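You operate a simulated robot arm through the tools that you are given. There is no shell and no other tool.

You are at the controls of a simulated two-armed robot. One attempt, no reset.

TASK
Seal the bag in the vacuum sealer at 40 percent.
Fine: Switch on and set the dial, shut the lid and run one cycle; then open the lid and switch off again. The bag stays in the sealer; the other bags stay as they are.
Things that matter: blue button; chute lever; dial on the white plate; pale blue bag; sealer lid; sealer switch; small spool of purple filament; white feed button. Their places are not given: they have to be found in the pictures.

It is judged by the outcome, as a careful person would: the job done as asked, and still so three seconds after it is handed in. It fails if anything else is knocked over, pushed out of place, dropped, spilled or broken. A push-on lid holds only when it is set on centred and level and pressed home; a screw cap is set on level and turned clockwise until tight.

THE ROBOT
Two 7-joint arms with two-finger grippers on one trunk that stands fixed in place. Base frame: the origin is at the foot of the trunk, x ahead of it, y to its left, z up; the work surface is at about z = 800. Units: mm, rad, N and s.
The left shoulder is at [46, 175, 1203], the right one opposite. With the tool pointing down near the work surface each hand reaches from about 100 to 840 mm from the base axis, measured 20 degrees to its own side. Payload 2.94 kg a hand.
The TCP of each hand is the grasp point between the finger pads, 30 mm short of the fingertips. In the tool frame z runs along the fingers and y along their closing line. The gripper opens to 138 mm. The gripper's body begins 109 mm behind the TCP.
Orientation is that of the tool frame in the base frame, as a unit quaternion [w, x, y, z]. With the fingers straight down and closing along the base's y, the tool's x points along the base's -x, its y along +y and its z along -z.

THE INTERFACE
- The arms move only by the tool nudge_tool. It takes "left_series", "right_series" or both (then of equal length, played together; a hand with none holds still); each is one flat list of numbers, 7 for each row, row after row: the shift along the base's x, y, z in units of 40 mm (1.0 is 40 mm), then the turn, a rotation vector about the base's x, y, z in units of 5 degrees (1.0 is 5 degrees), then the finger opening in cm, from 0 to 13.8. In form: [x, y, z, rx, ry, rz, gripper, x, y, z, rx, ry, rz, gripper, ...]. A call has 1 to 20 rows; each row shifts and turns the commanded pose from where the row before left it. A call with a number of a shift or a turn outside -1 to 1 is refused whole. A row lasts 0.2 s, in which the tool goes at most 50 mm and 0.15 rad; a call with a longer step from one row to the next is refused whole, and so is a gripper value outside its range. A pose out of reach is approached as far as the arm can. The call stops where the force on the tool passes 50 N (or 10 N more than at its start, if that is more) or the arm is blocked; 0.2 s more then pass. Each finger halts on what it meets, pressing with about 40 N; the grip force reading is that of the motor and also rises with nothing between the fingers. The clock runs only during rows and for 0.2 s after the last one: add rows that do not move to give the fingers time. It gives the time, the measured TCP pose, the force on the tool (base axes), the opening and the grip force at its end, in the units of the frame above (readings bear some noise), with the torque about the TCP (base axes, N m) and any sound that the robot's microphone picked up, and new pictures: "show" is both (left out), scene, wrist or none (wrist: the cameras of the hands that moved).
- Cameras (640 x 400 px; columns grow to the right, rows downward): "scene" is now at [89.9, 55.1, 1675.4]; the picture's right is [0.70, -0.71, 0.00], its down [-0.54, -0.53, -0.65] and it looks along [0.47, 0.46, -0.76] (base axes); focal length 336 px, centre (320, 200). "left" rides on the left gripper at [71, -19, -146] in its tool frame; the picture's right is [0.26, 0.97, 0.00], its down [-0.85, 0.23, -0.48] and it looks along [-0.46, 0.12, 0.88] (tool axes); focal length 280 px, centre (320, 200). "right" rides on the right gripper at [71, 19, -146] in its tool frame; the picture's right is [-0.26, 0.97, 0.00], its down [-0.85, -0.23, -0.48] and it looks along [-0.46, -0.12, 0.88] (tool axes); focal length 280 px, centre (320, 200).
- lift_body(by): slides the trunk up (or, below 0, down) by that many mm; the arms and the scene camera ride with it, the base frame stays. It gives what a move gives, with no picture.
- aim_head(pan, tilt): turns the head with the scene camera to pan (to the left, within 2.094 rad either way) and tilt (down, from -0.506 to 1.204), counted from straight ahead of the robot. It gives what a move gives, and a new picture of the scene camera.
- measure_at(camera, pixels): for up to 12 pixels [column, row] of the newest picture of that camera ("zoom" is the newest enlarged one), the place [x, y, z] in the base frame of the surface seen there, good to about 2 mm. It takes no simulated time.
- zoom(camera, box): a new picture of the part [left, top, right, bottom] of that camera's present view, enlarged. It takes no simulated time.
- finish_job(): hands the job in; it is judged then, once.

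Leave the grippers open and the arms clear of the work at the hand-in unless told otherwise.

The tools are called after "Request:" by a JSON object that holds its "name" and its "arguments". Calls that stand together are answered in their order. nudge_tool: Moves the arms, as the interface text tells. Its arguments: {"type":"object","properties":{"left_series":{"type":"array","items":{"type":"number"}},"right_series":{"type":"array","items":{"type":"number"}},"show":{"type":"string","enum":["both","scene","wrist","none"]}},"required":[]} The other tools are called the same way: lift_body (by) slides the trunk up or down; aim_head (pan, tilt) turns the head that bears the scene camera; measure_at (camera, pixels) gives the place of the surface under pixels of a picture; zoom (camera, box) takes an enlarged picture of a part of a camera's view; finish_job () hands the job in.

At the start:

```text
time: 0.0
left_ee_pos: [471.8, 526.5, 1248.2]
left_tool_rot: [0.001, -0.001, 1.0, 0.0]
left_wrist_force: [0.5, -0.6, -0.7]
left_wrist_torque: [0.01, 0.0, 0.01]
left_grip_width: 137.9
left_gripper_force: 0.0
right_ee_pos: [503.9, 86.4, 1185.4]
right_tool_rot: [-0.001, 0.0, 1.0, 0.0]
right_wrist_force: [-0.9, -1.1, -0.3]
right_wrist_torque: [0.03, -0.01, 0.0]
right_grip_width: 138.0
right_gripper_force: 0.1
trunk travel left (down, up): [-375.0, 359.0]
head pan, tilt: [0.775, 0.859]
```

scene: 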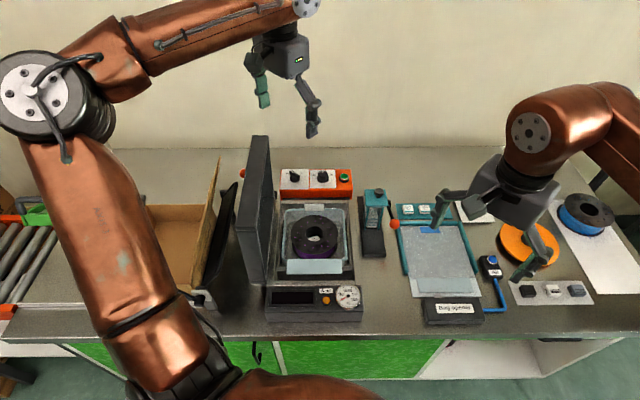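
right: 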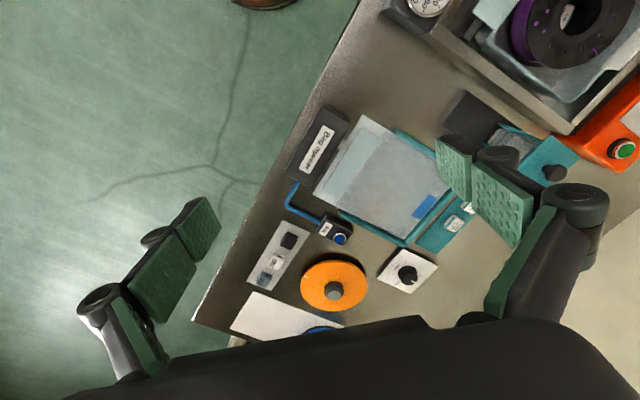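
left: 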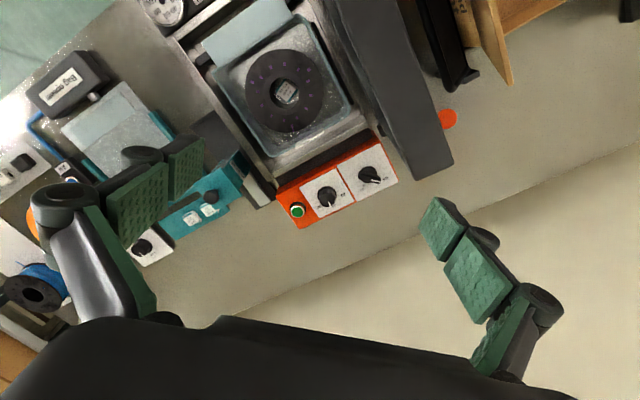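

I see a sealer in the middle (lid open at left, bag with a purple spool inside), an orange control box with two dials behind it, and a front panel with a display and gauge. I'll zoom in on these areas first.

Request:
{"name": "zoom", "arguments": {"camera": "scene", "box": [220, 130, 380, 230]}}

Request:
{"name": "zoom", "arguments": {"camera": "scene", "box": [240, 240, 400, 340]}}

Request:
{"name": "zoom", "arguments": {"camera": "left", "box": [260, 120, 420, 220]}}

Request:
{"name": "zoom", "arguments": {"camera": "scene", "box": [380, 180, 620, 330]}}

Request:
{"name": "zoom", "arguments": {"camera": "scene", "box": [0, 130, 260, 330]}}

```text
4.00 times, centred on (300, 180) of scene
```

zoom: 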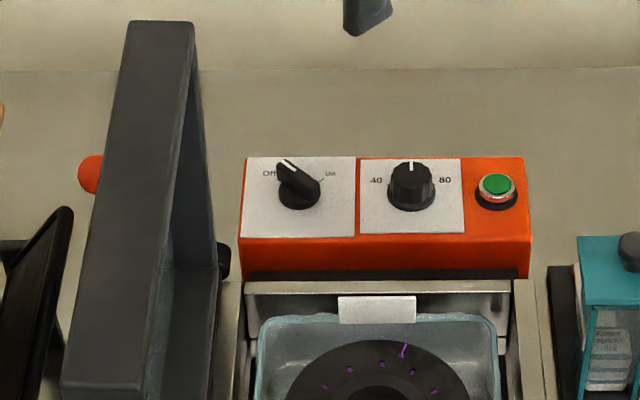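

```text
4.00 times, centred on (320, 290) of scene
```

zoom: 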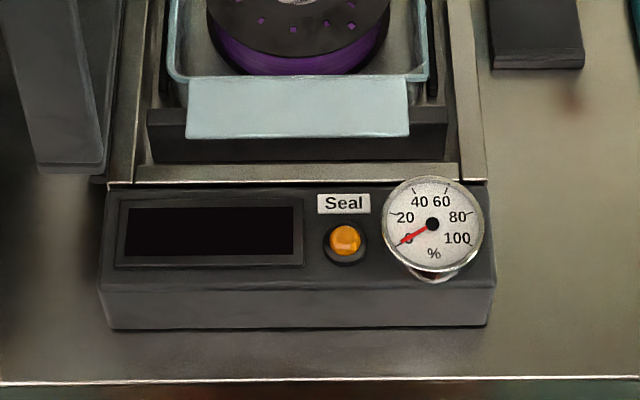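

```text
4.00 times, centred on (340, 170) of left
```

zoom: 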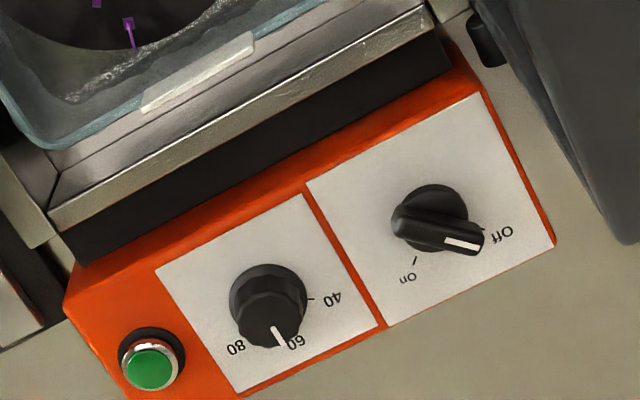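

```text
2.67 times, centred on (500, 255) of scene
```

zoom: 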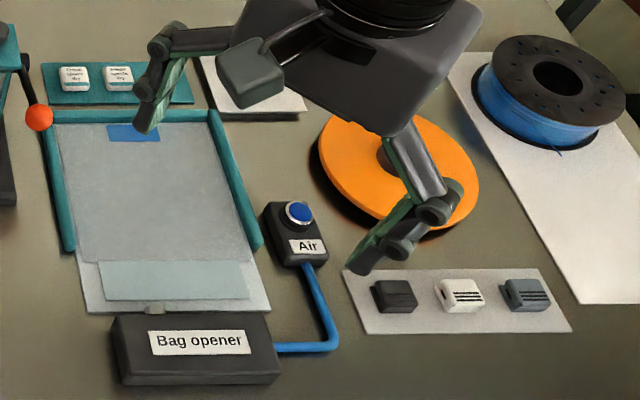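

```text
2.00 times, centred on (130, 230) of scene
```

zoom: 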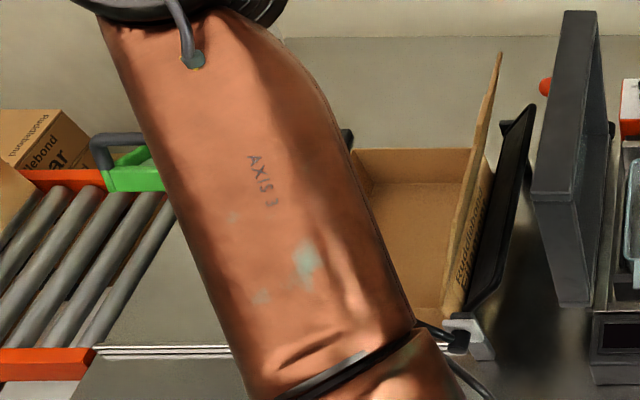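

Two dials with white plates may exist: one on the orange box (40/60/80) and one on the table at (405,272) of the right view. I'll zoom in on that and other parts.

Request:
{"name": "zoom", "arguments": {"camera": "right", "box": [360, 200, 520, 300]}}

Request:
{"name": "zoom", "arguments": {"camera": "right", "box": [240, 100, 400, 300]}}

Request:
{"name": "zoom", "arguments": {"camera": "left", "box": [100, 130, 260, 280]}}

Request:
{"name": "zoom", "arguments": {"camera": "left", "box": [180, 0, 480, 187]}}

Request:
{"name": "zoom", "arguments": {"camera": "scene", "box": [340, 170, 500, 270]}}

```text
4.00 times, centred on (440, 250) of right
```

zoom: 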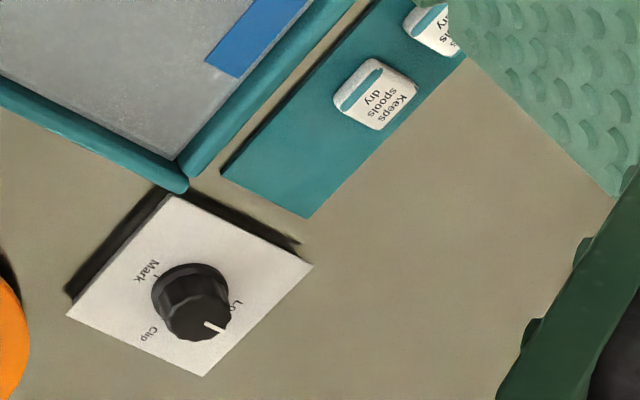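

```text
2.00 times, centred on (320, 200) of right
```

zoom: 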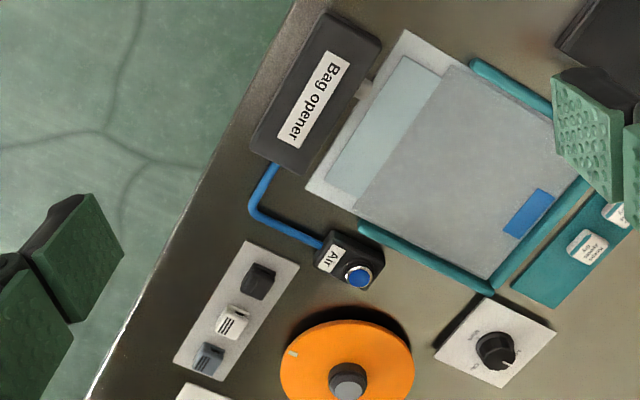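

```text
2.67 times, centred on (180, 205) of left
```

zoom: 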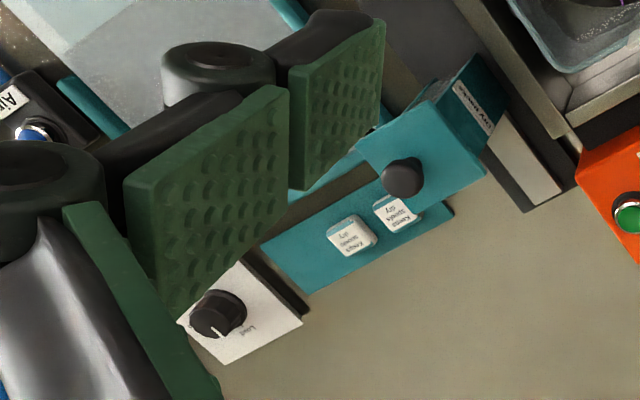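

```text
2.13 times, centred on (330, 94) of left
```

zoom: 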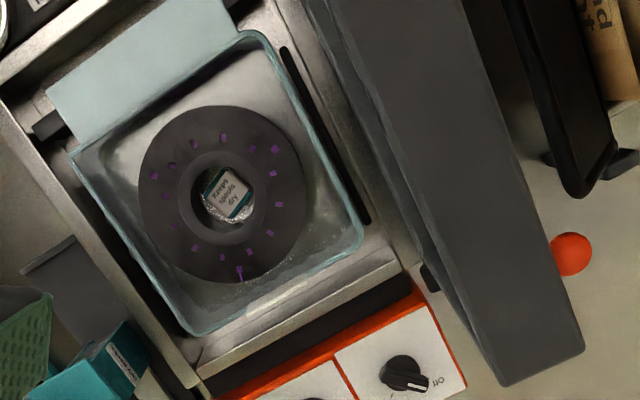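

```text
4.00 times, centred on (420, 220) of scene
```

zoom: 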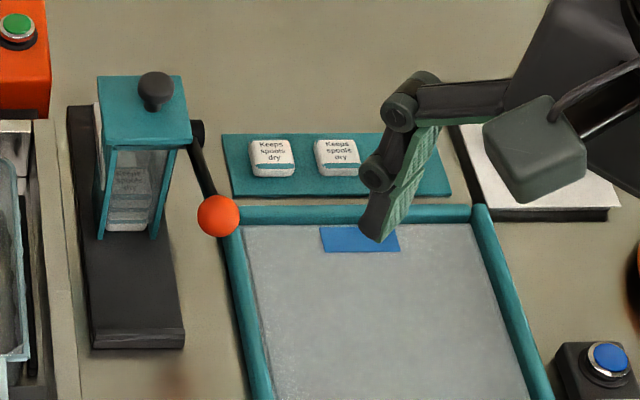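

The table dial reads Load/Mark/Clip, which is unrelated to the sealer. The orange box has an Off/On switch and a dial 40/60/80. I'll measure the lid and controls.

Request:
{"name": "measure_at", "arguments": {"camera": "scene", "pixels": [[254, 138], [268, 138], [242, 226], [254, 226], [249, 280], [265, 280], [295, 177], [323, 177], [344, 178], [327, 300], [348, 297], [293, 297]]}}

Request:
{"name": "measure_at", "arguments": {"camera": "left", "pixels": [[327, 196], [368, 173], [298, 211], [360, 148], [322, 170], [290, 195], [393, 182], [447, 118], [440, 170], [384, 133], [368, 70], [345, 175]]}}

Request:
{"name": "measure_at", "arguments": {"camera": "scene", "pixels": [[242, 173], [276, 192], [348, 192], [278, 280], [352, 280], [286, 210], [345, 210], [290, 268], [340, 268], [314, 240], [269, 290], [361, 290]]}}

```text
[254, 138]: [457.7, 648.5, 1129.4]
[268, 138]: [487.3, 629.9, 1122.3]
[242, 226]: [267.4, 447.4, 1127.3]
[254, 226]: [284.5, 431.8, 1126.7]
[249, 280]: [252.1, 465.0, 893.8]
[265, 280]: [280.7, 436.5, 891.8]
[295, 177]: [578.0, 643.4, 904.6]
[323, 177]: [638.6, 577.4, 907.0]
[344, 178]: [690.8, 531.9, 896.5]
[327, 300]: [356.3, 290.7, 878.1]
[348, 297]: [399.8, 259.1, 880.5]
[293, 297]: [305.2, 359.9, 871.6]
```

```text
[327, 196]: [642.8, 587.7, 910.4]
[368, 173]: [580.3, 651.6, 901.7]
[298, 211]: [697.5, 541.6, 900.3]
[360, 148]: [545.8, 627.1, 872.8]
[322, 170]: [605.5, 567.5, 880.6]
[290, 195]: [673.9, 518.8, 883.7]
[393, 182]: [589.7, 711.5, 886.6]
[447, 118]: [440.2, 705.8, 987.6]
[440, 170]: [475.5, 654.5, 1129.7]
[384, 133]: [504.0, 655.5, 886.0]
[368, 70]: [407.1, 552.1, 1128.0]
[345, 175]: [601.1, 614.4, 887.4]
```

```text
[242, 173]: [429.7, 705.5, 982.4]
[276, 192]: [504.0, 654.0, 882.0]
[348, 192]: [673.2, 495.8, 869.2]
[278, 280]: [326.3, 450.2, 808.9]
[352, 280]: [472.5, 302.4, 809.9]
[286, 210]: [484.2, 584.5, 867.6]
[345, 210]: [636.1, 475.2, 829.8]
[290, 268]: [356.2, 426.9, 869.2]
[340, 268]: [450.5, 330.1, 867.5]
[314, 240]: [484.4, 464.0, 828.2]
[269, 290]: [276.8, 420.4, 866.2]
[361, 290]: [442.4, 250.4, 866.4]
```

The lid stands upright with its top at z≈1129. I'll turn the head to look left and see behind the lid, at the orange ball near (242,173).

Request:
{"name": "aim_head", "arguments": {"pan": 1.25, "tilt": 0.75}}

```text
time: 0.9
left_ee_pos: [471.0, 526.9, 1250.0]
left_tool_rot: [0.0, 0.001, 1.0, -0.001]
left_wrist_force: [0.6, -0.3, -0.6]
left_wrist_torque: [-0.03, -0.01, 0.03]
left_grip_width: 138.0
left_gripper_force: 0.0
right_ee_pos: [502.3, 84.5, 1185.7]
right_tool_rot: [-0.001, 0.0, 1.0, 0.0]
right_wrist_force: [-0.1, 0.2, 0.3]
right_wrist_torque: [0.01, 0.02, -0.02]
right_grip_width: 138.0
right_gripper_force: 0.0
trunk travel left (down, up): [-375.0, 359.0]
head pan, tilt: [1.25, 0.75]
```

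scene: 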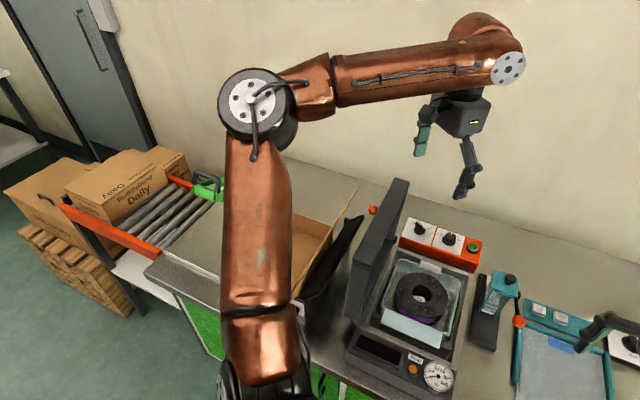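

I'll zoom in on the back of the lid and the orange ball at about (373,210).

Request:
{"name": "zoom", "arguments": {"camera": "scene", "box": [300, 160, 500, 285]}}

Request:
{"name": "zoom", "arguments": {"camera": "scene", "box": [330, 250, 490, 390]}}

```text
3.20 times, centred on (400, 222) of scene
```

zoom: 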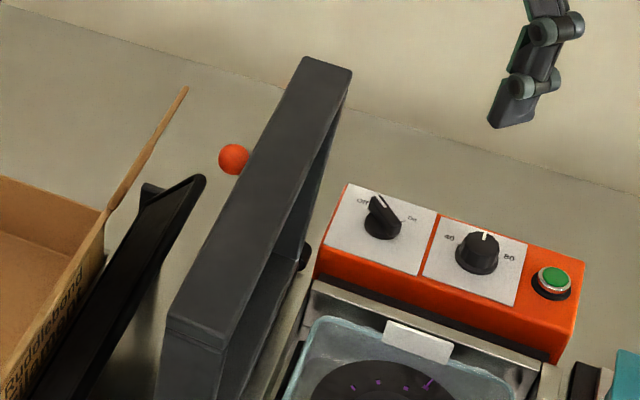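

```text
2.86 times, centred on (410, 320) of scene
```

zoom: 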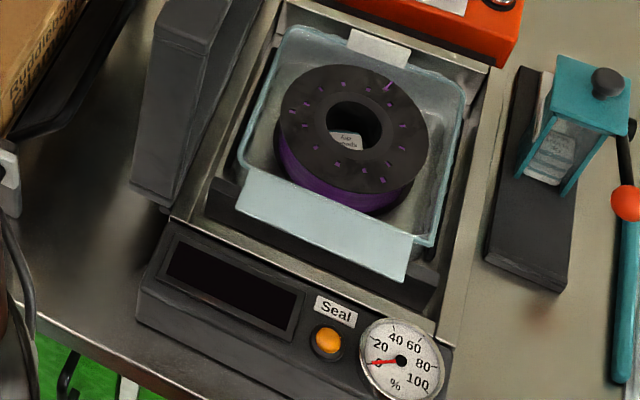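

The ball seems to be a separate thing (a lever) behind the lid. I'll move the left hand over to the outer (left) side of the lid at a safe height, turned 45°, to see the lid's outer face for a handle.

Request:
{"name": "nudge_tool", "arguments": {"left_series": [-0.6, 0.4, 0, 0, 0, -1, 13.8, -0.6, 0.4, 0, 0, 0, -1, 13.8, -0.6, 0.4, 0, 0, 0, -1, 13.8, -0.6, 0.4, 0, 0, 0, -1, 13.8, -0.6, 0.4, 0, 0, 0, -1, 13.8, -0.6, 0.4, 0, 0, 0, -1, 13.8, -0.6, 0.4, 0, 0, 0, -1, 13.8, -0.6, 0.4, 0, 0, 0, -1, 13.8, -0.6, 0.4, 0, 0, 0, -1, 13.8]}}

```text
time: 2.9
left_ee_pos: [259.1, 663.2, 1267.5]
left_tool_rot: [0.001, 0.384, 0.923, -0.001]
left_wrist_force: [-0.3, 0.0, 0.2]
left_wrist_torque: [-0.03, -0.03, 0.02]
left_grip_width: 138.0
left_gripper_force: 0.1
left hand out of reach, approached as far as the arm can: row 3
right_ee_pos: [502.5, 84.8, 1186.0]
right_tool_rot: [0.0, 0.0, 1.0, 0.0]
right_wrist_force: [0.2, 1.0, 0.3]
right_wrist_torque: [0.01, -0.06, 0.02]
right_grip_width: 138.0
right_gripper_force: 0.1
trunk travel left (down, up): [-375.0, 359.0]
head pan, tilt: [1.25, 0.75]
```

scene: 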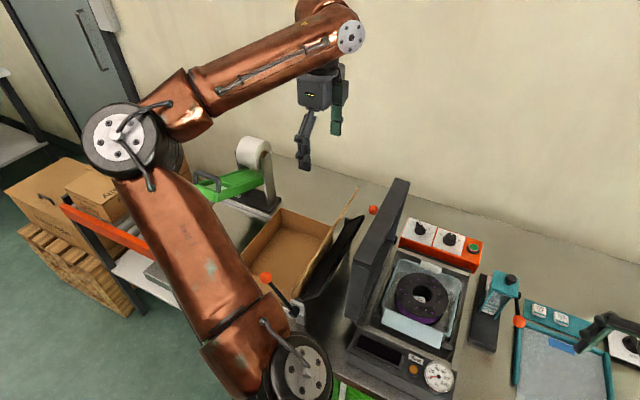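
left: 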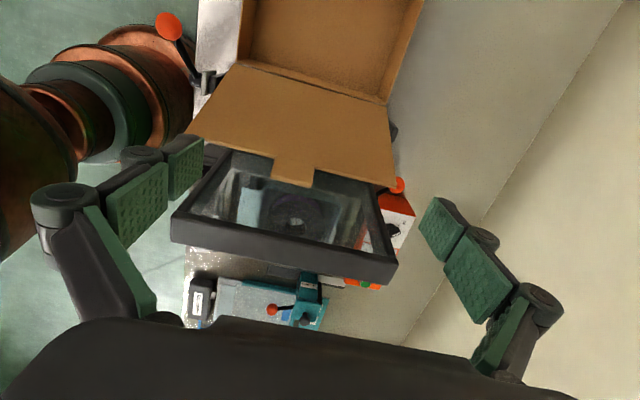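

The lid is a frame with a window. I'll zoom in on the lid and the ball next to it, plus the other lever that came into view.

Request:
{"name": "zoom", "arguments": {"camera": "left", "box": [160, 130, 430, 300]}}

Request:
{"name": "zoom", "arguments": {"camera": "scene", "box": [230, 170, 430, 330]}}

```text
2.35 times, centred on (295, 215) of left
```

zoom: 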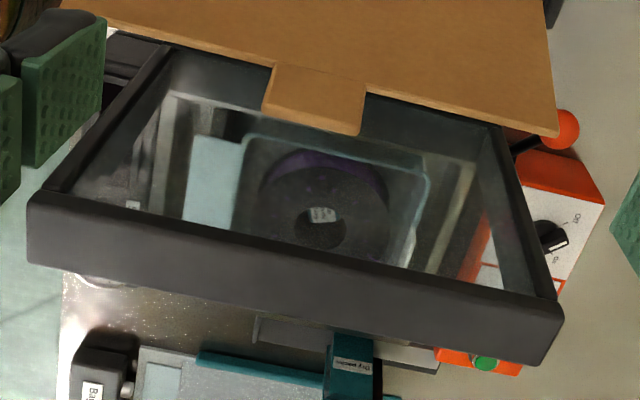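

```text
2.50 times, centred on (330, 250) of scene
```

zoom: 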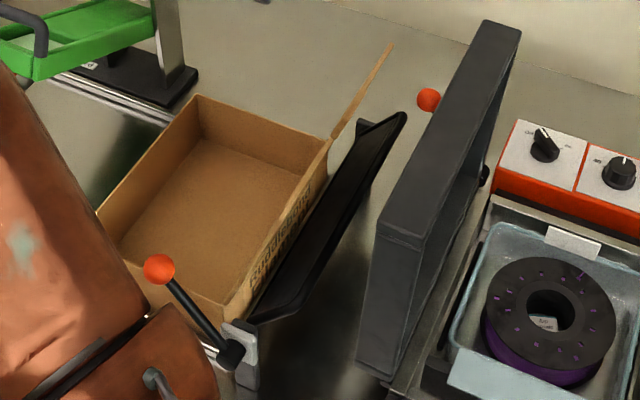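

The orange ball beside the lid sits on a rod at the lid hinge, so it appears to be the lid's own lever handle; the chute lever is the other one, in front at (265,277). I'll measure the arm's links and the lever to check clearance.

Request:
{"name": "measure_at", "arguments": {"camera": "scene", "pixels": [[120, 140], [185, 95], [260, 85], [300, 65], [350, 40], [320, 85], [310, 155], [373, 210], [265, 277], [287, 307], [205, 270], [350, 225]]}}

Request:
{"name": "measure_at", "arguments": {"camera": "left", "pixels": [[398, 185], [384, 190], [290, 250], [178, 232], [392, 275], [230, 160], [380, 195], [288, 172], [390, 130], [195, 140], [390, 185], [168, 25]]}}

```text
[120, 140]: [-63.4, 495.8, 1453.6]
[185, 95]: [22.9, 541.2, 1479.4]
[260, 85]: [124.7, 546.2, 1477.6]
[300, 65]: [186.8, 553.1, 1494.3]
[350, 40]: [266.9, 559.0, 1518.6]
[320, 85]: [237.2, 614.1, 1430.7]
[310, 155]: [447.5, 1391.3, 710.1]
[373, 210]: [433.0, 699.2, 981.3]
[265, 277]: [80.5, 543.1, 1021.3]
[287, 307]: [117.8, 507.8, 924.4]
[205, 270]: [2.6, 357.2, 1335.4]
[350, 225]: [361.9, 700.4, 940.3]
```

```text
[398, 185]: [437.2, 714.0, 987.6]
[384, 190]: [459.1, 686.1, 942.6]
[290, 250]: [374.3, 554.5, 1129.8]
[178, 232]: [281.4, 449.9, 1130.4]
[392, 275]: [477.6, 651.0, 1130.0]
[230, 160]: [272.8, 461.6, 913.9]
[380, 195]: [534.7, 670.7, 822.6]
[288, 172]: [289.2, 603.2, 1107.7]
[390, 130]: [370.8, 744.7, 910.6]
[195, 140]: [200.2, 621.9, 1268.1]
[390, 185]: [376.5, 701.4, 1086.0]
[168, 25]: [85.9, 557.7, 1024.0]
```

Clearance matters: the lid top is at z≈1130 and the forearm would run low over it. I'll raise the trunk by 150 mm so the arm comes in from above.

Request:
{"name": "lift_body", "arguments": {"by": 150}}

```text
time: 4.7
left_ee_pos: [260.2, 664.4, 1420.2]
left_tool_rot: [0.0, 0.383, 0.924, 0.0]
left_wrist_force: [0.4, 0.0, 0.6]
left_wrist_torque: [0.01, 0.01, -0.02]
left_grip_width: 138.0
left_gripper_force: 0.1
right_ee_pos: [505.0, 85.7, 1334.7]
right_tool_rot: [-0.001, 0.0, 1.0, 0.0]
right_wrist_force: [0.1, -0.5, -0.8]
right_wrist_torque: [-0.01, 0.03, 0.01]
right_grip_width: 137.9
right_gripper_force: 0.0
trunk travel left (down, up): [-525.0, 209.0]
head pan, tilt: [1.25, 0.75]
```

Now I'll move the left hand at height over the orange box while turning it (first 20 steps, 100° of yaw).

Request:
{"name": "nudge_tool", "arguments": {"left_series": [0.4, -0.02, -0.2, 0, 0, 1, 13.8, 0.4, -0.02, -0.2, 0, 0, 1, 13.8, 0.4, -0.02, -0.2, 0, 0, 1, 13.8, 0.4, -0.02, -0.2, 0, 0, 1, 13.8, 0.4, -0.02, -0.2, 0, 0, 1, 13.8, 0.4, -0.02, -0.2, 0, 0, 1, 13.8, 0.4, -0.02, -0.2, 0, 0, 1, 13.8, 0.4, -0.02, -0.2, 0, 0, 1, 13.8, 0.4, -0.02, -0.2, 0, 0, 1, 13.8, 0.4, -0.02, -0.2, 0, 0, 1, 13.8, 0.4, -0.02, -0.2, 0, 0, 1, 13.8, 0.4, -0.02, -0.2, 0, 0, 1, 13.8, 0.4, -0.02, -0.2, 0, 0, 1, 13.8, 0.4, -0.02, -0.2, 0, 0, 1, 13.8, 0.4, -0.02, -0.2, 0, 0, 1, 13.8, 0.4, -0.02, -0.2, 0, 0, 1, 13.8, 0.4, -0.02, -0.2, 0, 0, 1, 13.8, 0.4, -0.02, -0.2, 0, 0, 1, 13.8, 0.4, -0.02, -0.2, 0, 0, 1, 13.8, 0.4, -0.02, -0.2, 0, 0, 1, 13.8]}}

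```text
time: 8.9
left_ee_pos: [580.9, 646.7, 1258.1]
left_tool_rot: [-0.001, -0.463, 0.886, -0.001]
left_wrist_force: [0.3, -0.5, 0.2]
left_wrist_torque: [0.02, 0.0, 0.03]
left_grip_width: 138.2
left_gripper_force: 0.0
right_ee_pos: [504.7, 84.1, 1335.2]
right_tool_rot: [-0.002, 0.001, 1.0, 0.0]
right_wrist_force: [0.0, 0.3, 0.1]
right_wrist_torque: [-0.02, 0.01, -0.01]
right_grip_width: 138.3
right_gripper_force: 0.1
trunk travel left (down, up): [-525.0, 209.0]
head pan, tilt: [1.25, 0.75]
```

scene: 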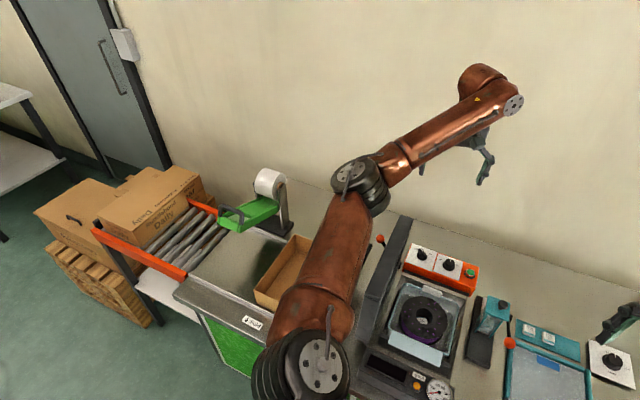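
left: 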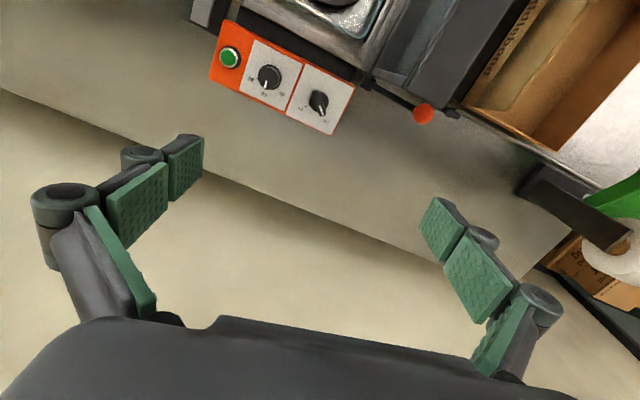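

Good. The panel shows in the left view around (280,85) and the lid lever's ball at (424,113). I'll zoom in and measure.

Request:
{"name": "zoom", "arguments": {"camera": "left", "box": [200, 30, 360, 140]}}

Request:
{"name": "measure_at", "arguments": {"camera": "left", "pixels": [[319, 100], [268, 75], [230, 57], [287, 92], [333, 133], [354, 87], [301, 60], [253, 38], [240, 85], [210, 80], [424, 113], [390, 98]]}}

Request:
{"name": "zoom", "arguments": {"camera": "left", "box": [340, 60, 470, 150]}}

```text
3.64 times, centred on (280, 85) of left
```

zoom: 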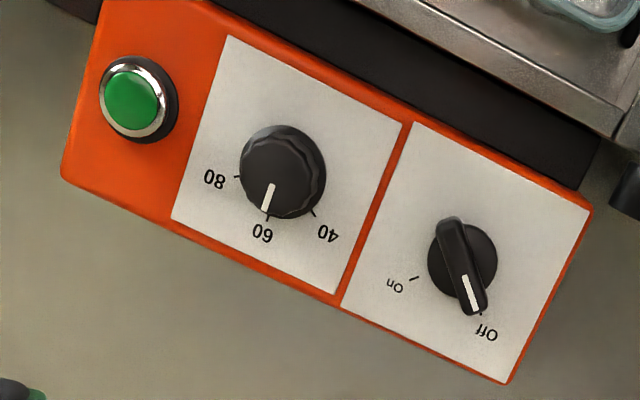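

```text
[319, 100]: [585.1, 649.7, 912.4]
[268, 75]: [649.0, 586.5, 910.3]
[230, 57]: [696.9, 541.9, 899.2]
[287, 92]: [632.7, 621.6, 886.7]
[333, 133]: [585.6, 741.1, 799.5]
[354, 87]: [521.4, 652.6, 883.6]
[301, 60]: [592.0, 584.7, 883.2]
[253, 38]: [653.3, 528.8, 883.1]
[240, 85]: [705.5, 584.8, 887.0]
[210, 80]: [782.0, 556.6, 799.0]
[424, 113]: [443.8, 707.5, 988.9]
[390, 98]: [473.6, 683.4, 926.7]
```

```text
4.44 times, centred on (405, 105) of left
```

zoom: 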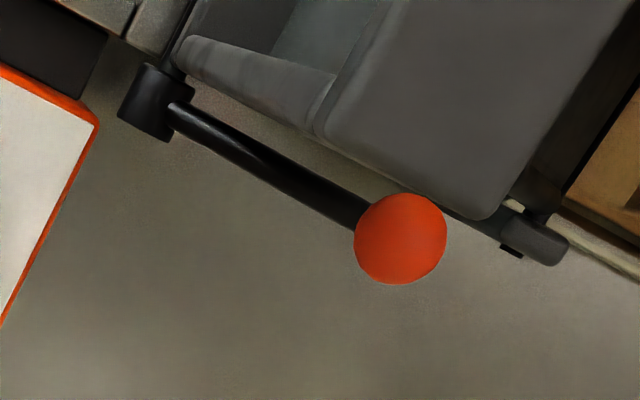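

The panel is level (z≈885), with knob tops at about z=911. The switch bar points to Off. I'll turn the hand a further 35° so the fingers close across the bar, and come down to about 1100 for a close look.

Request:
{"name": "nudge_tool", "arguments": {"left_series": [0, 0, -0.5, 0, 0, 1, 13.8, 0, 0, -0.5, 0, 0, 1, 13.8, 0, 0, -0.5, 0, 0, 1, 13.8, 0, 0, -0.6, 0, 0, 1, 13.8, 0, 0, -0.6, 0, 0, 1, 13.8, 0, 0, -0.6, 0, 0, 1, 10, 0, 0, -0.6, 0, 0, 1, 9]}}

```text
time: 10.5
left_ee_pos: [582.1, 646.5, 1102.8]
left_tool_rot: [0.0, 0.708, -0.706, 0.0]
left_wrist_force: [0.3, 0.6, 0.5]
left_wrist_torque: [-0.04, 0.02, 0.04]
left_grip_width: 90.1
left_gripper_force: 0.1
right_ee_pos: [504.7, 85.8, 1335.4]
right_tool_rot: [-0.001, 0.0, 1.0, -0.001]
right_wrist_force: [0.7, 0.1, -0.1]
right_wrist_torque: [0.01, 0.01, -0.02]
right_grip_width: 138.1
right_gripper_force: 0.1
trunk travel left (down, up): [-525.0, 209.0]
head pan, tilt: [1.25, 0.75]
```

scene: 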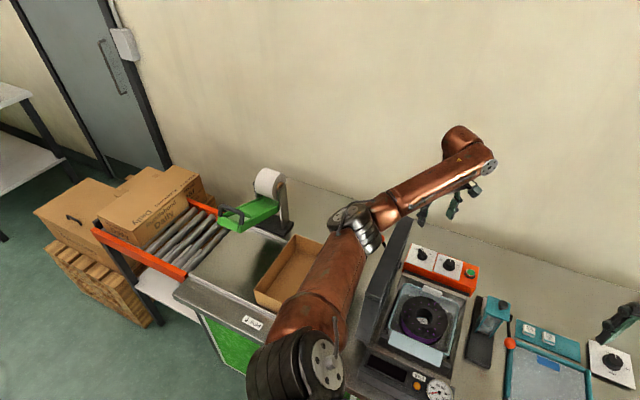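
left: 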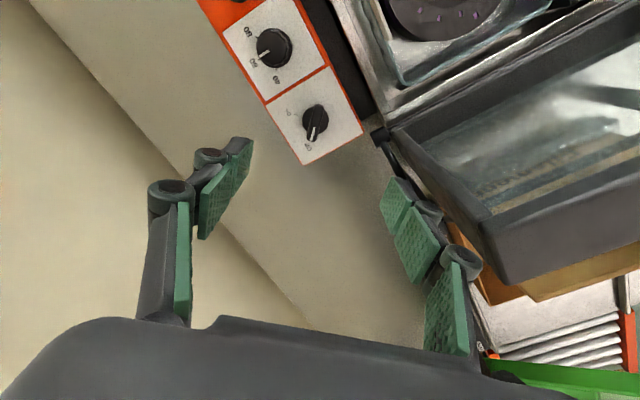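

I'll zoom in on both knobs and measure the markings; I'll also measure the forearm over the lid.

Request:
{"name": "zoom", "arguments": {"camera": "left", "box": [265, 70, 369, 135]}}

Request:
{"name": "zoom", "arguments": {"camera": "left", "box": [220, 15, 324, 80]}}

Request:
{"name": "measure_at", "arguments": {"camera": "scene", "pixels": [[340, 215], [385, 215], [400, 205], [440, 200], [460, 190], [380, 235], [400, 225], [450, 150], [430, 185], [330, 260]]}}

```text
6.15 times, centred on (317, 102) of left
```

zoom: 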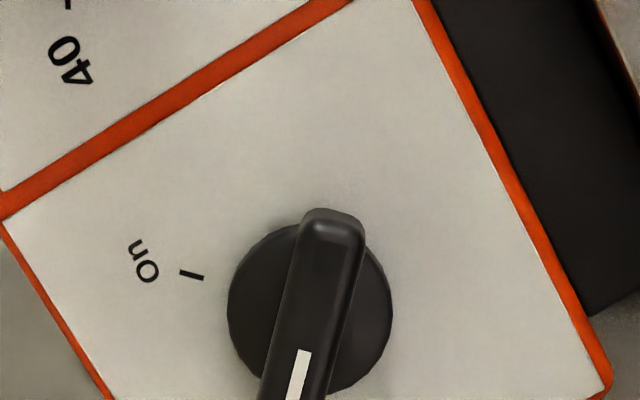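

```text
6.15 times, centred on (272, 48) of left
```

zoom: 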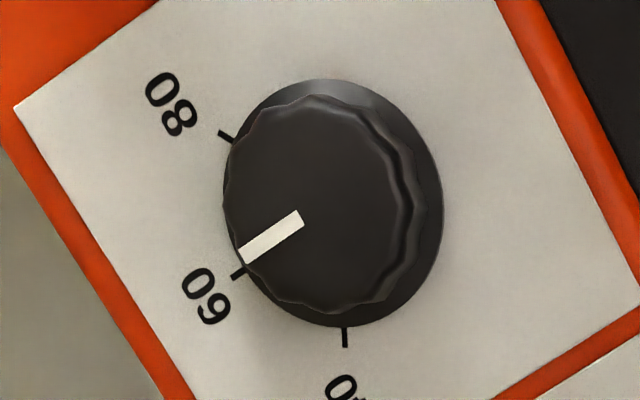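

```text
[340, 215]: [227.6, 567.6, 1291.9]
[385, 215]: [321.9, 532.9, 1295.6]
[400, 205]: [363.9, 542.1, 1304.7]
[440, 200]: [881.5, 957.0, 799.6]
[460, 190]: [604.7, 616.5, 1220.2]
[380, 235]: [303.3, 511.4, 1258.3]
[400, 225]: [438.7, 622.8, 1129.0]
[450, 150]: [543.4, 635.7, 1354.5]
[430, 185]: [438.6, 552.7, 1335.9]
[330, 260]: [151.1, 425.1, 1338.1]
```

The forearm runs above the lid (top surface z≈1305), so I need care there. I'll measure the knob details: disc at (306,119), bar ends, labels, and the dial knob.

Request:
{"name": "measure_at", "arguments": {"camera": "left", "pixels": [[305, 119], [327, 118], [319, 107], [313, 134], [315, 121], [296, 114], [272, 46], [284, 48], [258, 58], [276, 71], [256, 37], [264, 54]]}}

Request:
{"name": "zoom", "arguments": {"camera": "left", "box": [280, 90, 360, 150]}}

```text
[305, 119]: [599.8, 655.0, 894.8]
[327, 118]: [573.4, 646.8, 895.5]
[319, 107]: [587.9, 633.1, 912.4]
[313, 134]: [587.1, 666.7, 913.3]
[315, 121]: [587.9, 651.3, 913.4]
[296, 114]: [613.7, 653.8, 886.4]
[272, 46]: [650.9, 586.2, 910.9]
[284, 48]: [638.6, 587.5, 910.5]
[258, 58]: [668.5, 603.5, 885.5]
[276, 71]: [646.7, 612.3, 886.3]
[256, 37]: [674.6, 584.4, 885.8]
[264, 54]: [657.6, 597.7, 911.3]
```

```text
6.67 times, centred on (320, 120) of left
```

zoom: 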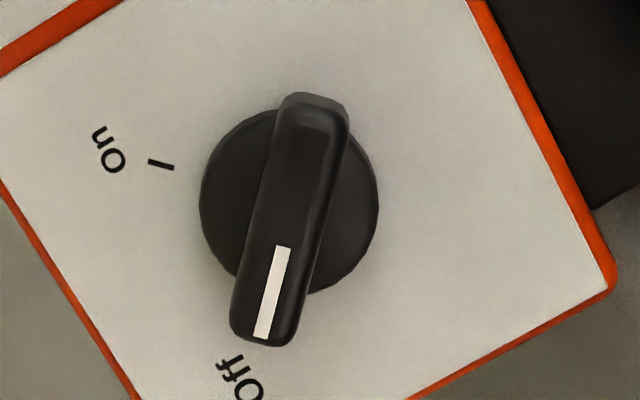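

Switch: axis near (587,651), disc top z≈895, bar top z≈913, bar along y now; On tick is at bearing ≈5° (so a −85 to −90° turn). Dial axis near (650.5,586), with 40 about 50° counter-clockwise of 60. I'll tilt the hand 10° to the right-hand side (keeping the forearm off the lid), align over the switch, and lower to 1000, then check clearance.

Request:
{"name": "nudge_tool", "arguments": {"left_series": [0.06, 0.06, 0, 0.707, 0.707, 0, 6, 0.06, 0.05, -0.5, 0.707, 0.707, 0, 4, 0, 0, -0.6, 0, 0, 0, 3, 0, 0, -0.7, 0, 0, 0, 3, 0, 0, -0.7, 0, 0, 0, 3]}}

```text
time: 11.7
left_ee_pos: [583.6, 649.8, 1003.9]
left_tool_rot: [0.0, -0.704, 0.705, 0.088]
left_wrist_force: [0.5, 0.7, 0.3]
left_wrist_torque: [-0.03, 0.01, 0.0]
left_grip_width: 30.1
left_gripper_force: 0.1
right_ee_pos: [503.3, 85.6, 1335.1]
right_tool_rot: [-0.001, 0.0, 1.0, 0.0]
right_wrist_force: [0.0, -1.5, 0.9]
right_wrist_torque: [-0.01, -0.02, -0.01]
right_grip_width: 138.0
right_gripper_force: 0.0
trunk travel left (down, up): [-525.0, 209.0]
head pan, tilt: [1.25, 0.75]
```

scene: 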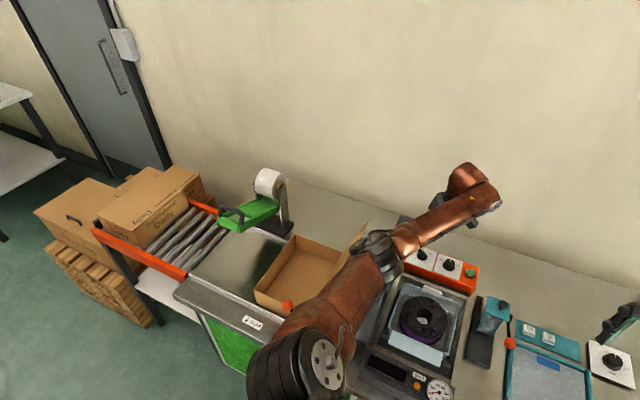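
left: 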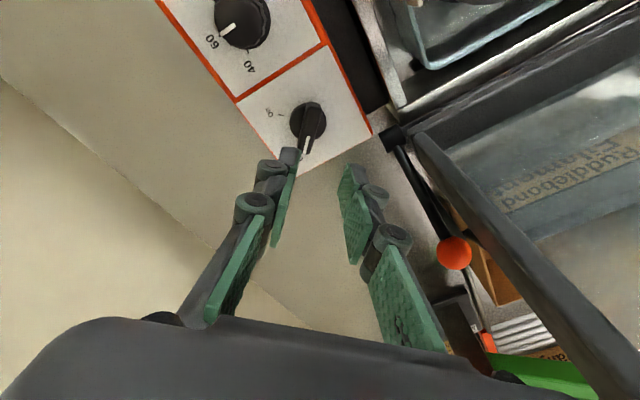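

I'll zoom in on the elbow over the lid and measure heights.

Request:
{"name": "zoom", "arguments": {"camera": "scene", "box": [320, 160, 520, 300]}}

Request:
{"name": "measure_at", "arguments": {"camera": "scene", "pixels": [[365, 240], [380, 245], [400, 265], [402, 240], [410, 245], [425, 215], [430, 230], [450, 225], [480, 195], [470, 170], [385, 290], [350, 345]]}}

```text
2.86 times, centred on (420, 230) of scene
```

zoom: 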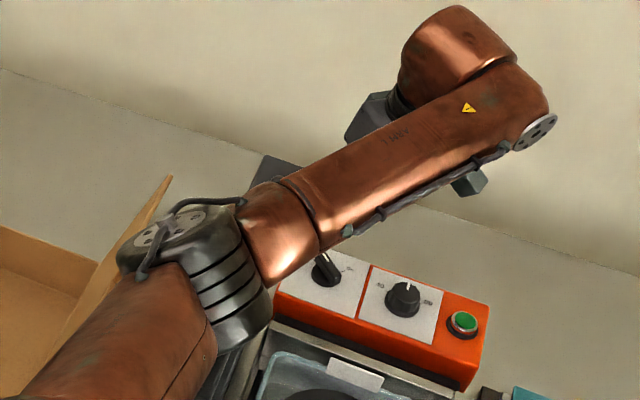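

```text
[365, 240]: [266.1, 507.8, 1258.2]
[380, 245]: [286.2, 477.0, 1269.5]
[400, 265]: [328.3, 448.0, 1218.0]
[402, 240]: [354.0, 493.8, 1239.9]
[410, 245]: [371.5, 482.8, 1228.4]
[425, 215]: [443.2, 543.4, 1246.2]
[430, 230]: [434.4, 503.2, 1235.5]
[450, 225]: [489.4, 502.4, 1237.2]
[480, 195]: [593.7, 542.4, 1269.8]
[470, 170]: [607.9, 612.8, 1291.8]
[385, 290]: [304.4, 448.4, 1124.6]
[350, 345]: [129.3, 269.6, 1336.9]
```

The elbow is about 25 mm over the lid top now and would drop further. I'll raise the trunk another 70 mm so that the arm reaches down more steeply.

Request:
{"name": "lift_body", "arguments": {"by": 70}}

Request:
{"name": "nudge_tool", "arguments": {"left_series": [0.08, 0.03, -0.7, 0, 0, 0, 3, 0, 0, -0.7, 0, 0, 0, 3, 0, 0, -0.7, 0, 0, 0, 3]}}

```text
time: 12.8
left_ee_pos: [585.0, 651.8, 1073.3]
left_tool_rot: [0.002, 0.705, -0.704, -0.087]
left_wrist_force: [0.5, -0.1, 0.7]
left_wrist_torque: [0.01, 0.0, 0.02]
left_grip_width: 30.2
left_gripper_force: 0.2
right_ee_pos: [504.2, 85.3, 1405.0]
right_tool_rot: [0.0, 0.001, 1.0, 0.0]
right_wrist_force: [0.2, 0.7, -0.6]
right_wrist_torque: [0.0, 0.03, 0.05]
right_grip_width: 138.0
right_gripper_force: 0.2
trunk travel left (down, up): [-595.0, 139.0]
head pan, tilt: [1.25, 0.75]
```

```text
time: 13.6
left_ee_pos: [588.0, 654.3, 990.7]
left_tool_rot: [0.0, 0.705, -0.704, -0.087]
left_wrist_force: [-0.3, -0.1, 1.1]
left_wrist_torque: [-0.02, 0.01, 0.02]
left_grip_width: 29.9
left_gripper_force: 0.1
right_ee_pos: [503.9, 85.5, 1405.9]
right_tool_rot: [-0.001, 0.0, 1.0, 0.0]
right_wrist_force: [-0.1, -0.8, -0.4]
right_wrist_torque: [0.01, -0.01, 0.04]
right_grip_width: 137.7
right_gripper_force: 0.1
trunk travel left (down, up): [-595.0, 139.0]
head pan, tilt: [1.25, 0.75]
```

scene: 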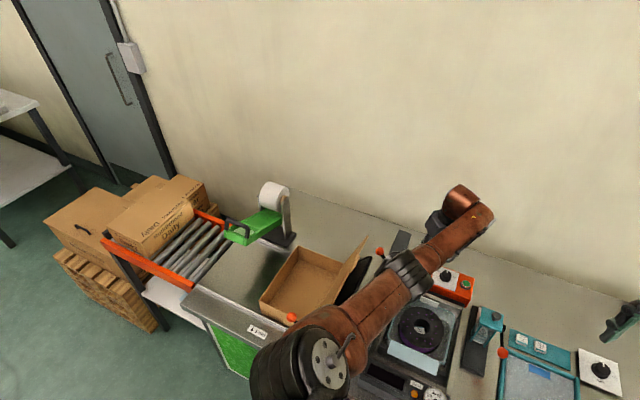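
left: 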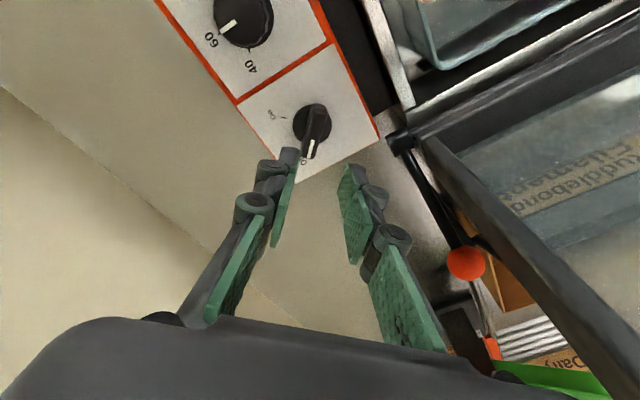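

I'll check the elbow height again and the switch bar's position in this closer view.

Request:
{"name": "measure_at", "arguments": {"camera": "scene", "pixels": [[390, 268], [410, 268], [425, 290], [420, 260], [400, 285], [440, 245], [455, 235], [392, 240], [475, 235], [430, 283]]}}

Request:
{"name": "zoom", "arguments": {"camera": "left", "box": [240, 80, 400, 180]}}

Request:
{"name": "measure_at", "arguments": {"camera": "left", "pixels": [[317, 106], [311, 150], [314, 128], [284, 118], [304, 161], [243, 62], [213, 39], [249, 49], [300, 125], [326, 125]]}}

Request:
{"name": "zoom", "arguments": {"camera": "scene", "box": [360, 210, 500, 320]}}

```text
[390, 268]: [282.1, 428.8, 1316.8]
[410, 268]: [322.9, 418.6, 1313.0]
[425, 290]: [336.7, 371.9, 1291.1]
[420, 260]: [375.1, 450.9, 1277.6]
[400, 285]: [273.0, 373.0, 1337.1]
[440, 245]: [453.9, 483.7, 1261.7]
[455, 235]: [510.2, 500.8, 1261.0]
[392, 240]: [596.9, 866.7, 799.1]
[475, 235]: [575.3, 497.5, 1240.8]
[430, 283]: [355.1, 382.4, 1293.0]
```

```text
4.00 times, centred on (320, 130) of left
```

zoom: 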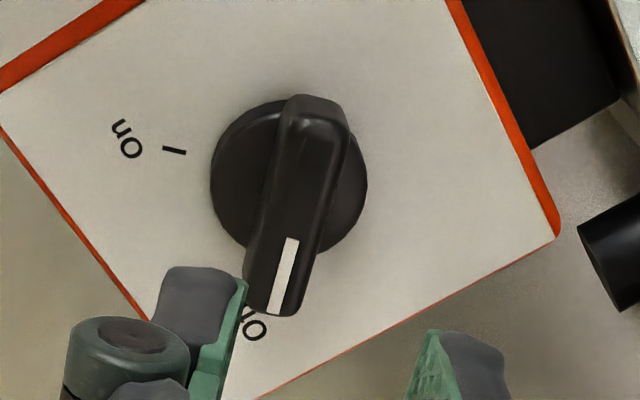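

```text
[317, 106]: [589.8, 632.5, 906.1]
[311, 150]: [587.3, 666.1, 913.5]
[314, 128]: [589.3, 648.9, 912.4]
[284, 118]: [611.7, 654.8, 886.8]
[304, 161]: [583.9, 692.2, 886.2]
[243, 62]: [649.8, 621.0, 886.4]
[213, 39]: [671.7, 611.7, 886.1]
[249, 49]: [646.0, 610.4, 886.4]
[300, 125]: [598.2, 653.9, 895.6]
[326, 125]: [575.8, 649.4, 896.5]
```

```text
3.64 times, centred on (430, 265) of scene
```

zoom: 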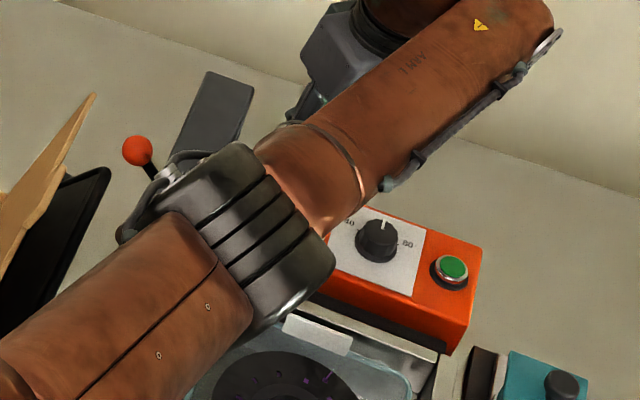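

The elbow is now high (z≈1310) and clear of the lid. Next I'll centre the fingertips on the switch bar and lower to TCP z≈932 with a 30 mm opening.

Request:
{"name": "nudge_tool", "arguments": {"left_series": [0.08, -0.175, 0, 0, 0, 0, 3, 0, 0, -0.5, 0, 0, 0, 3, 0, 0, -0.5, 0, 0, 0, 3, 0, 0, -0.45, 0, 0, 0, 3]}}

```text
time: 14.6
left_ee_pos: [591.0, 645.9, 932.1]
left_tool_rot: [0.0, 0.705, -0.704, -0.083]
left_wrist_force: [-0.2, -0.5, 0.0]
left_wrist_torque: [0.08, 0.02, -0.04]
left_grip_width: 30.1
left_gripper_force: 0.2
right_ee_pos: [500.3, 85.1, 1406.4]
right_tool_rot: [-0.001, 0.0, 1.0, 0.0]
right_wrist_force: [0.7, 0.9, -0.3]
right_wrist_torque: [-0.02, -0.06, -0.02]
right_grip_width: 138.0
right_gripper_force: 0.0
trunk travel left (down, up): [-595.0, 139.0]
head pan, tilt: [1.25, 0.75]
```

scene: 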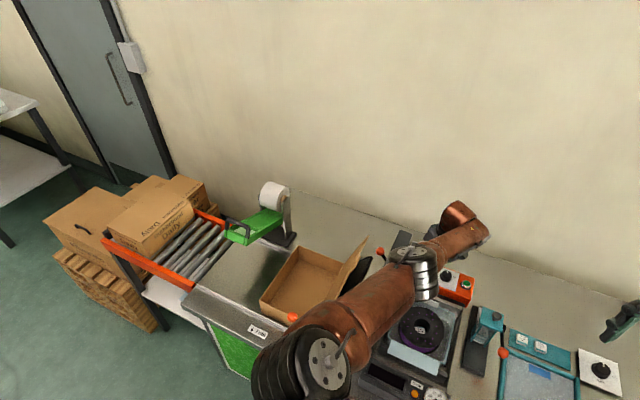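
left: 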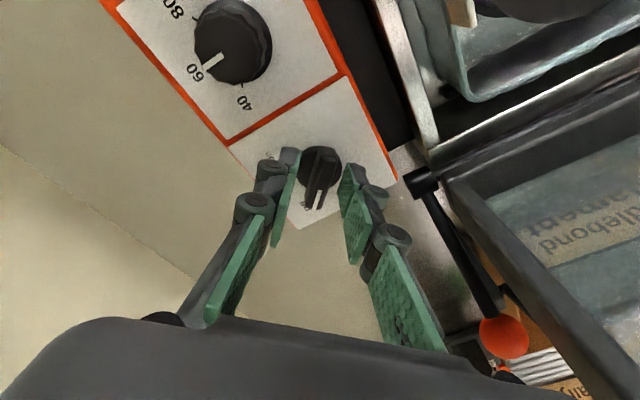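

The fingertips seem to straddle the bar. I'll zoom in to confirm.

Request:
{"name": "zoom", "arguments": {"camera": "left", "box": [250, 120, 390, 220]}}

Request:
{"name": "zoom", "arguments": {"camera": "scene", "box": [360, 190, 500, 320]}}

```text
4.00 times, centred on (320, 170) of left
```

zoom: 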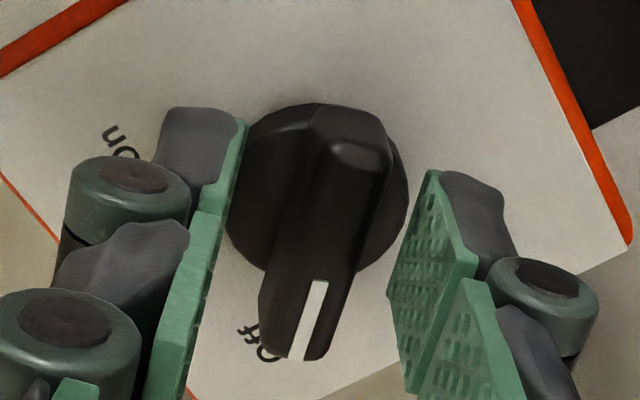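

```text
3.08 times, centred on (430, 255) of scene
```

zoom: 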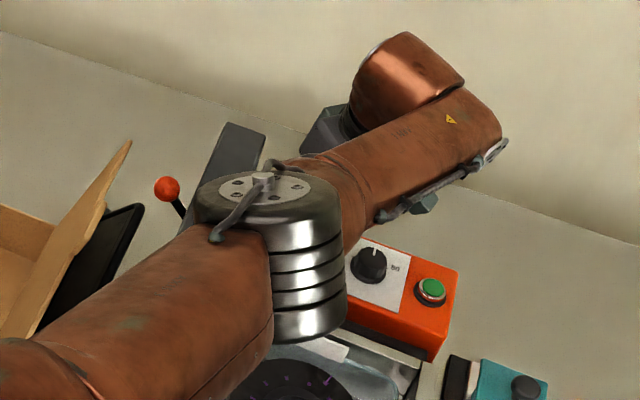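

I'll measure the fingertips relative to the bar.

Request:
{"name": "measure_at", "arguments": {"camera": "left", "pixels": [[302, 151], [296, 150], [358, 165], [366, 166], [336, 150], [328, 205], [333, 175], [350, 185], [308, 165], [309, 175]]}}

```text
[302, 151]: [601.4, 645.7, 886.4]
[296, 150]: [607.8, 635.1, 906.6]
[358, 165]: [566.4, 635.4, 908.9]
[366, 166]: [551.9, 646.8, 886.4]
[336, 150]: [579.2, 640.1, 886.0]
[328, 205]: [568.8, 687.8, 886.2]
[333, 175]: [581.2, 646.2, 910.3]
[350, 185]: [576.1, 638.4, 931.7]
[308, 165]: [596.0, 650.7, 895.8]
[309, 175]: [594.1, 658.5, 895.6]
```

The fingers straddle the bar evenly. I'll lower 3 mm, close to a 14 mm fork, and turn the first 30° clockwise about the tool axis.

Request:
{"name": "nudge_tool", "arguments": {"left_series": [0, 0, -0.08, 0, 0, 0, 2.2, 0, 0, 0, 0, 0, 0, 1.4, 0, 0, 0, 0, 0, 0, 1.4, 0, 0, 0, -0.123, 0.123, -0.985, 1.4, 0, 0, 0, -0.123, 0.123, -0.985, 1.4, 0, 0, 0, -0.123, 0.123, -0.985, 1.4, 0, 0, 0, -0.123, 0.123, -0.985, 1.4, 0, 0, 0, -0.123, 0.123, -0.985, 1.4, 0, 0, 0, -0.123, 0.123, -0.985, 1.4], "show": "wrist"}}

```text
time: 16.6
left_ee_pos: [588.5, 647.0, 929.6]
left_tool_rot: [-0.021, -0.498, 0.863, 0.085]
left_wrist_force: [-8.5, 3.8, 3.5]
left_wrist_torque: [0.14, 0.13, 0.05]
left_grip_width: 20.8
left_gripper_force: 4.5
right_ee_pos: [501.8, 85.1, 1406.2]
right_tool_rot: [0.0, 0.0, 1.0, 0.0]
right_wrist_force: [0.5, 0.1, -0.4]
right_wrist_torque: [-0.02, 0.0, 0.03]
right_grip_width: 138.1
right_gripper_force: 0.1
trunk travel left (down, up): [-595.0, 139.0]
head pan, tilt: [1.25, 0.75]
```

left: 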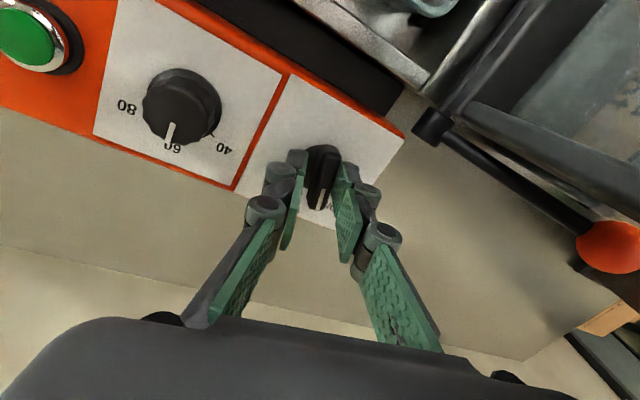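

The opening stopped at 20.8 mm. I'll zoom in on the switch.

Request:
{"name": "zoom", "arguments": {"camera": "left", "box": [250, 110, 410, 230]}}

```text
3.33 times, centred on (330, 170) of left
```

zoom: 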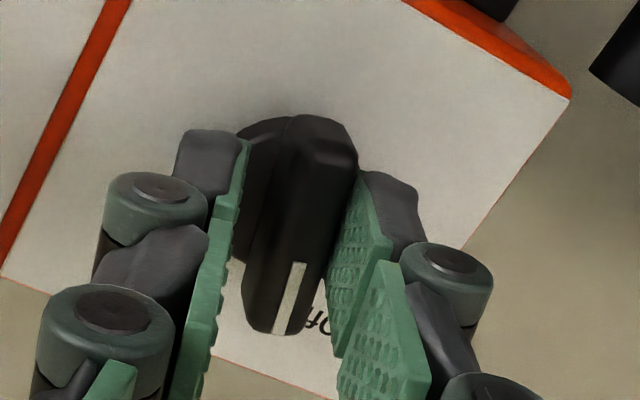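

The bar has begun turning but lags the fingers. I'll squeeze fully to grip it, then continue turning.

Request:
{"name": "nudge_tool", "arguments": {"left_series": [0, 0, 0, 0, 0, 0, 0, 0, 0, 0, 0, 0, 0, 0, 0, 0, 0, -0.123, 0.123, -0.985, 0, 0, 0, 0, -0.123, 0.123, -0.985, 0, 0, 0, 0, -0.123, 0.123, -0.985, 0, 0, 0, 0, -0.123, 0.123, -0.985, 0], "show": "wrist"}}

Request:
{"name": "zoom", "arguments": {"camera": "left", "box": [250, 110, 410, 230]}}

```text
time: 17.9
left_ee_pos: [586.8, 650.0, 929.8]
left_tool_rot: [-0.038, -0.341, 0.936, 0.08]
left_wrist_force: [-27.8, 14.8, 2.3]
left_wrist_torque: [0.78, -0.45, 0.07]
left_grip_width: 14.0
left_gripper_force: 40.5
right_ee_pos: [500.1, 86.0, 1406.4]
right_tool_rot: [0.001, 0.0, 1.0, -0.001]
right_wrist_force: [-0.5, 1.0, -0.1]
right_wrist_torque: [0.01, 0.0, -0.01]
right_grip_width: 138.1
right_gripper_force: 0.1
trunk travel left (down, up): [-595.0, 139.0]
head pan, tilt: [1.25, 0.75]
```

left: 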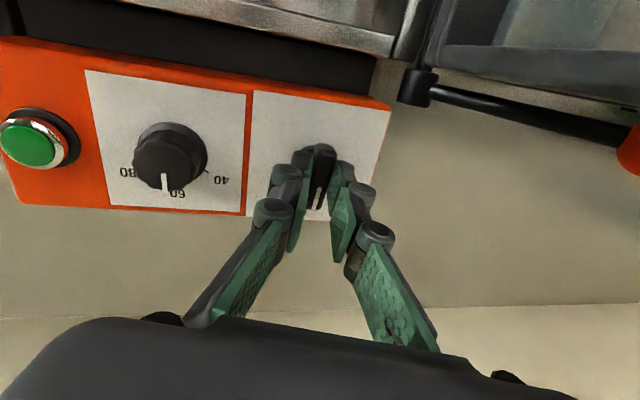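

```text
3.33 times, centred on (330, 170) of left
```

zoom: 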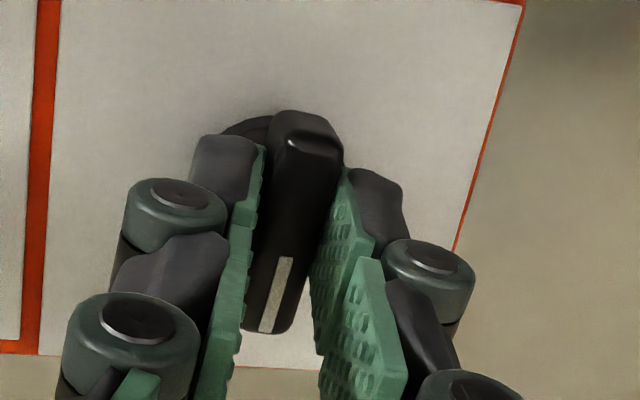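

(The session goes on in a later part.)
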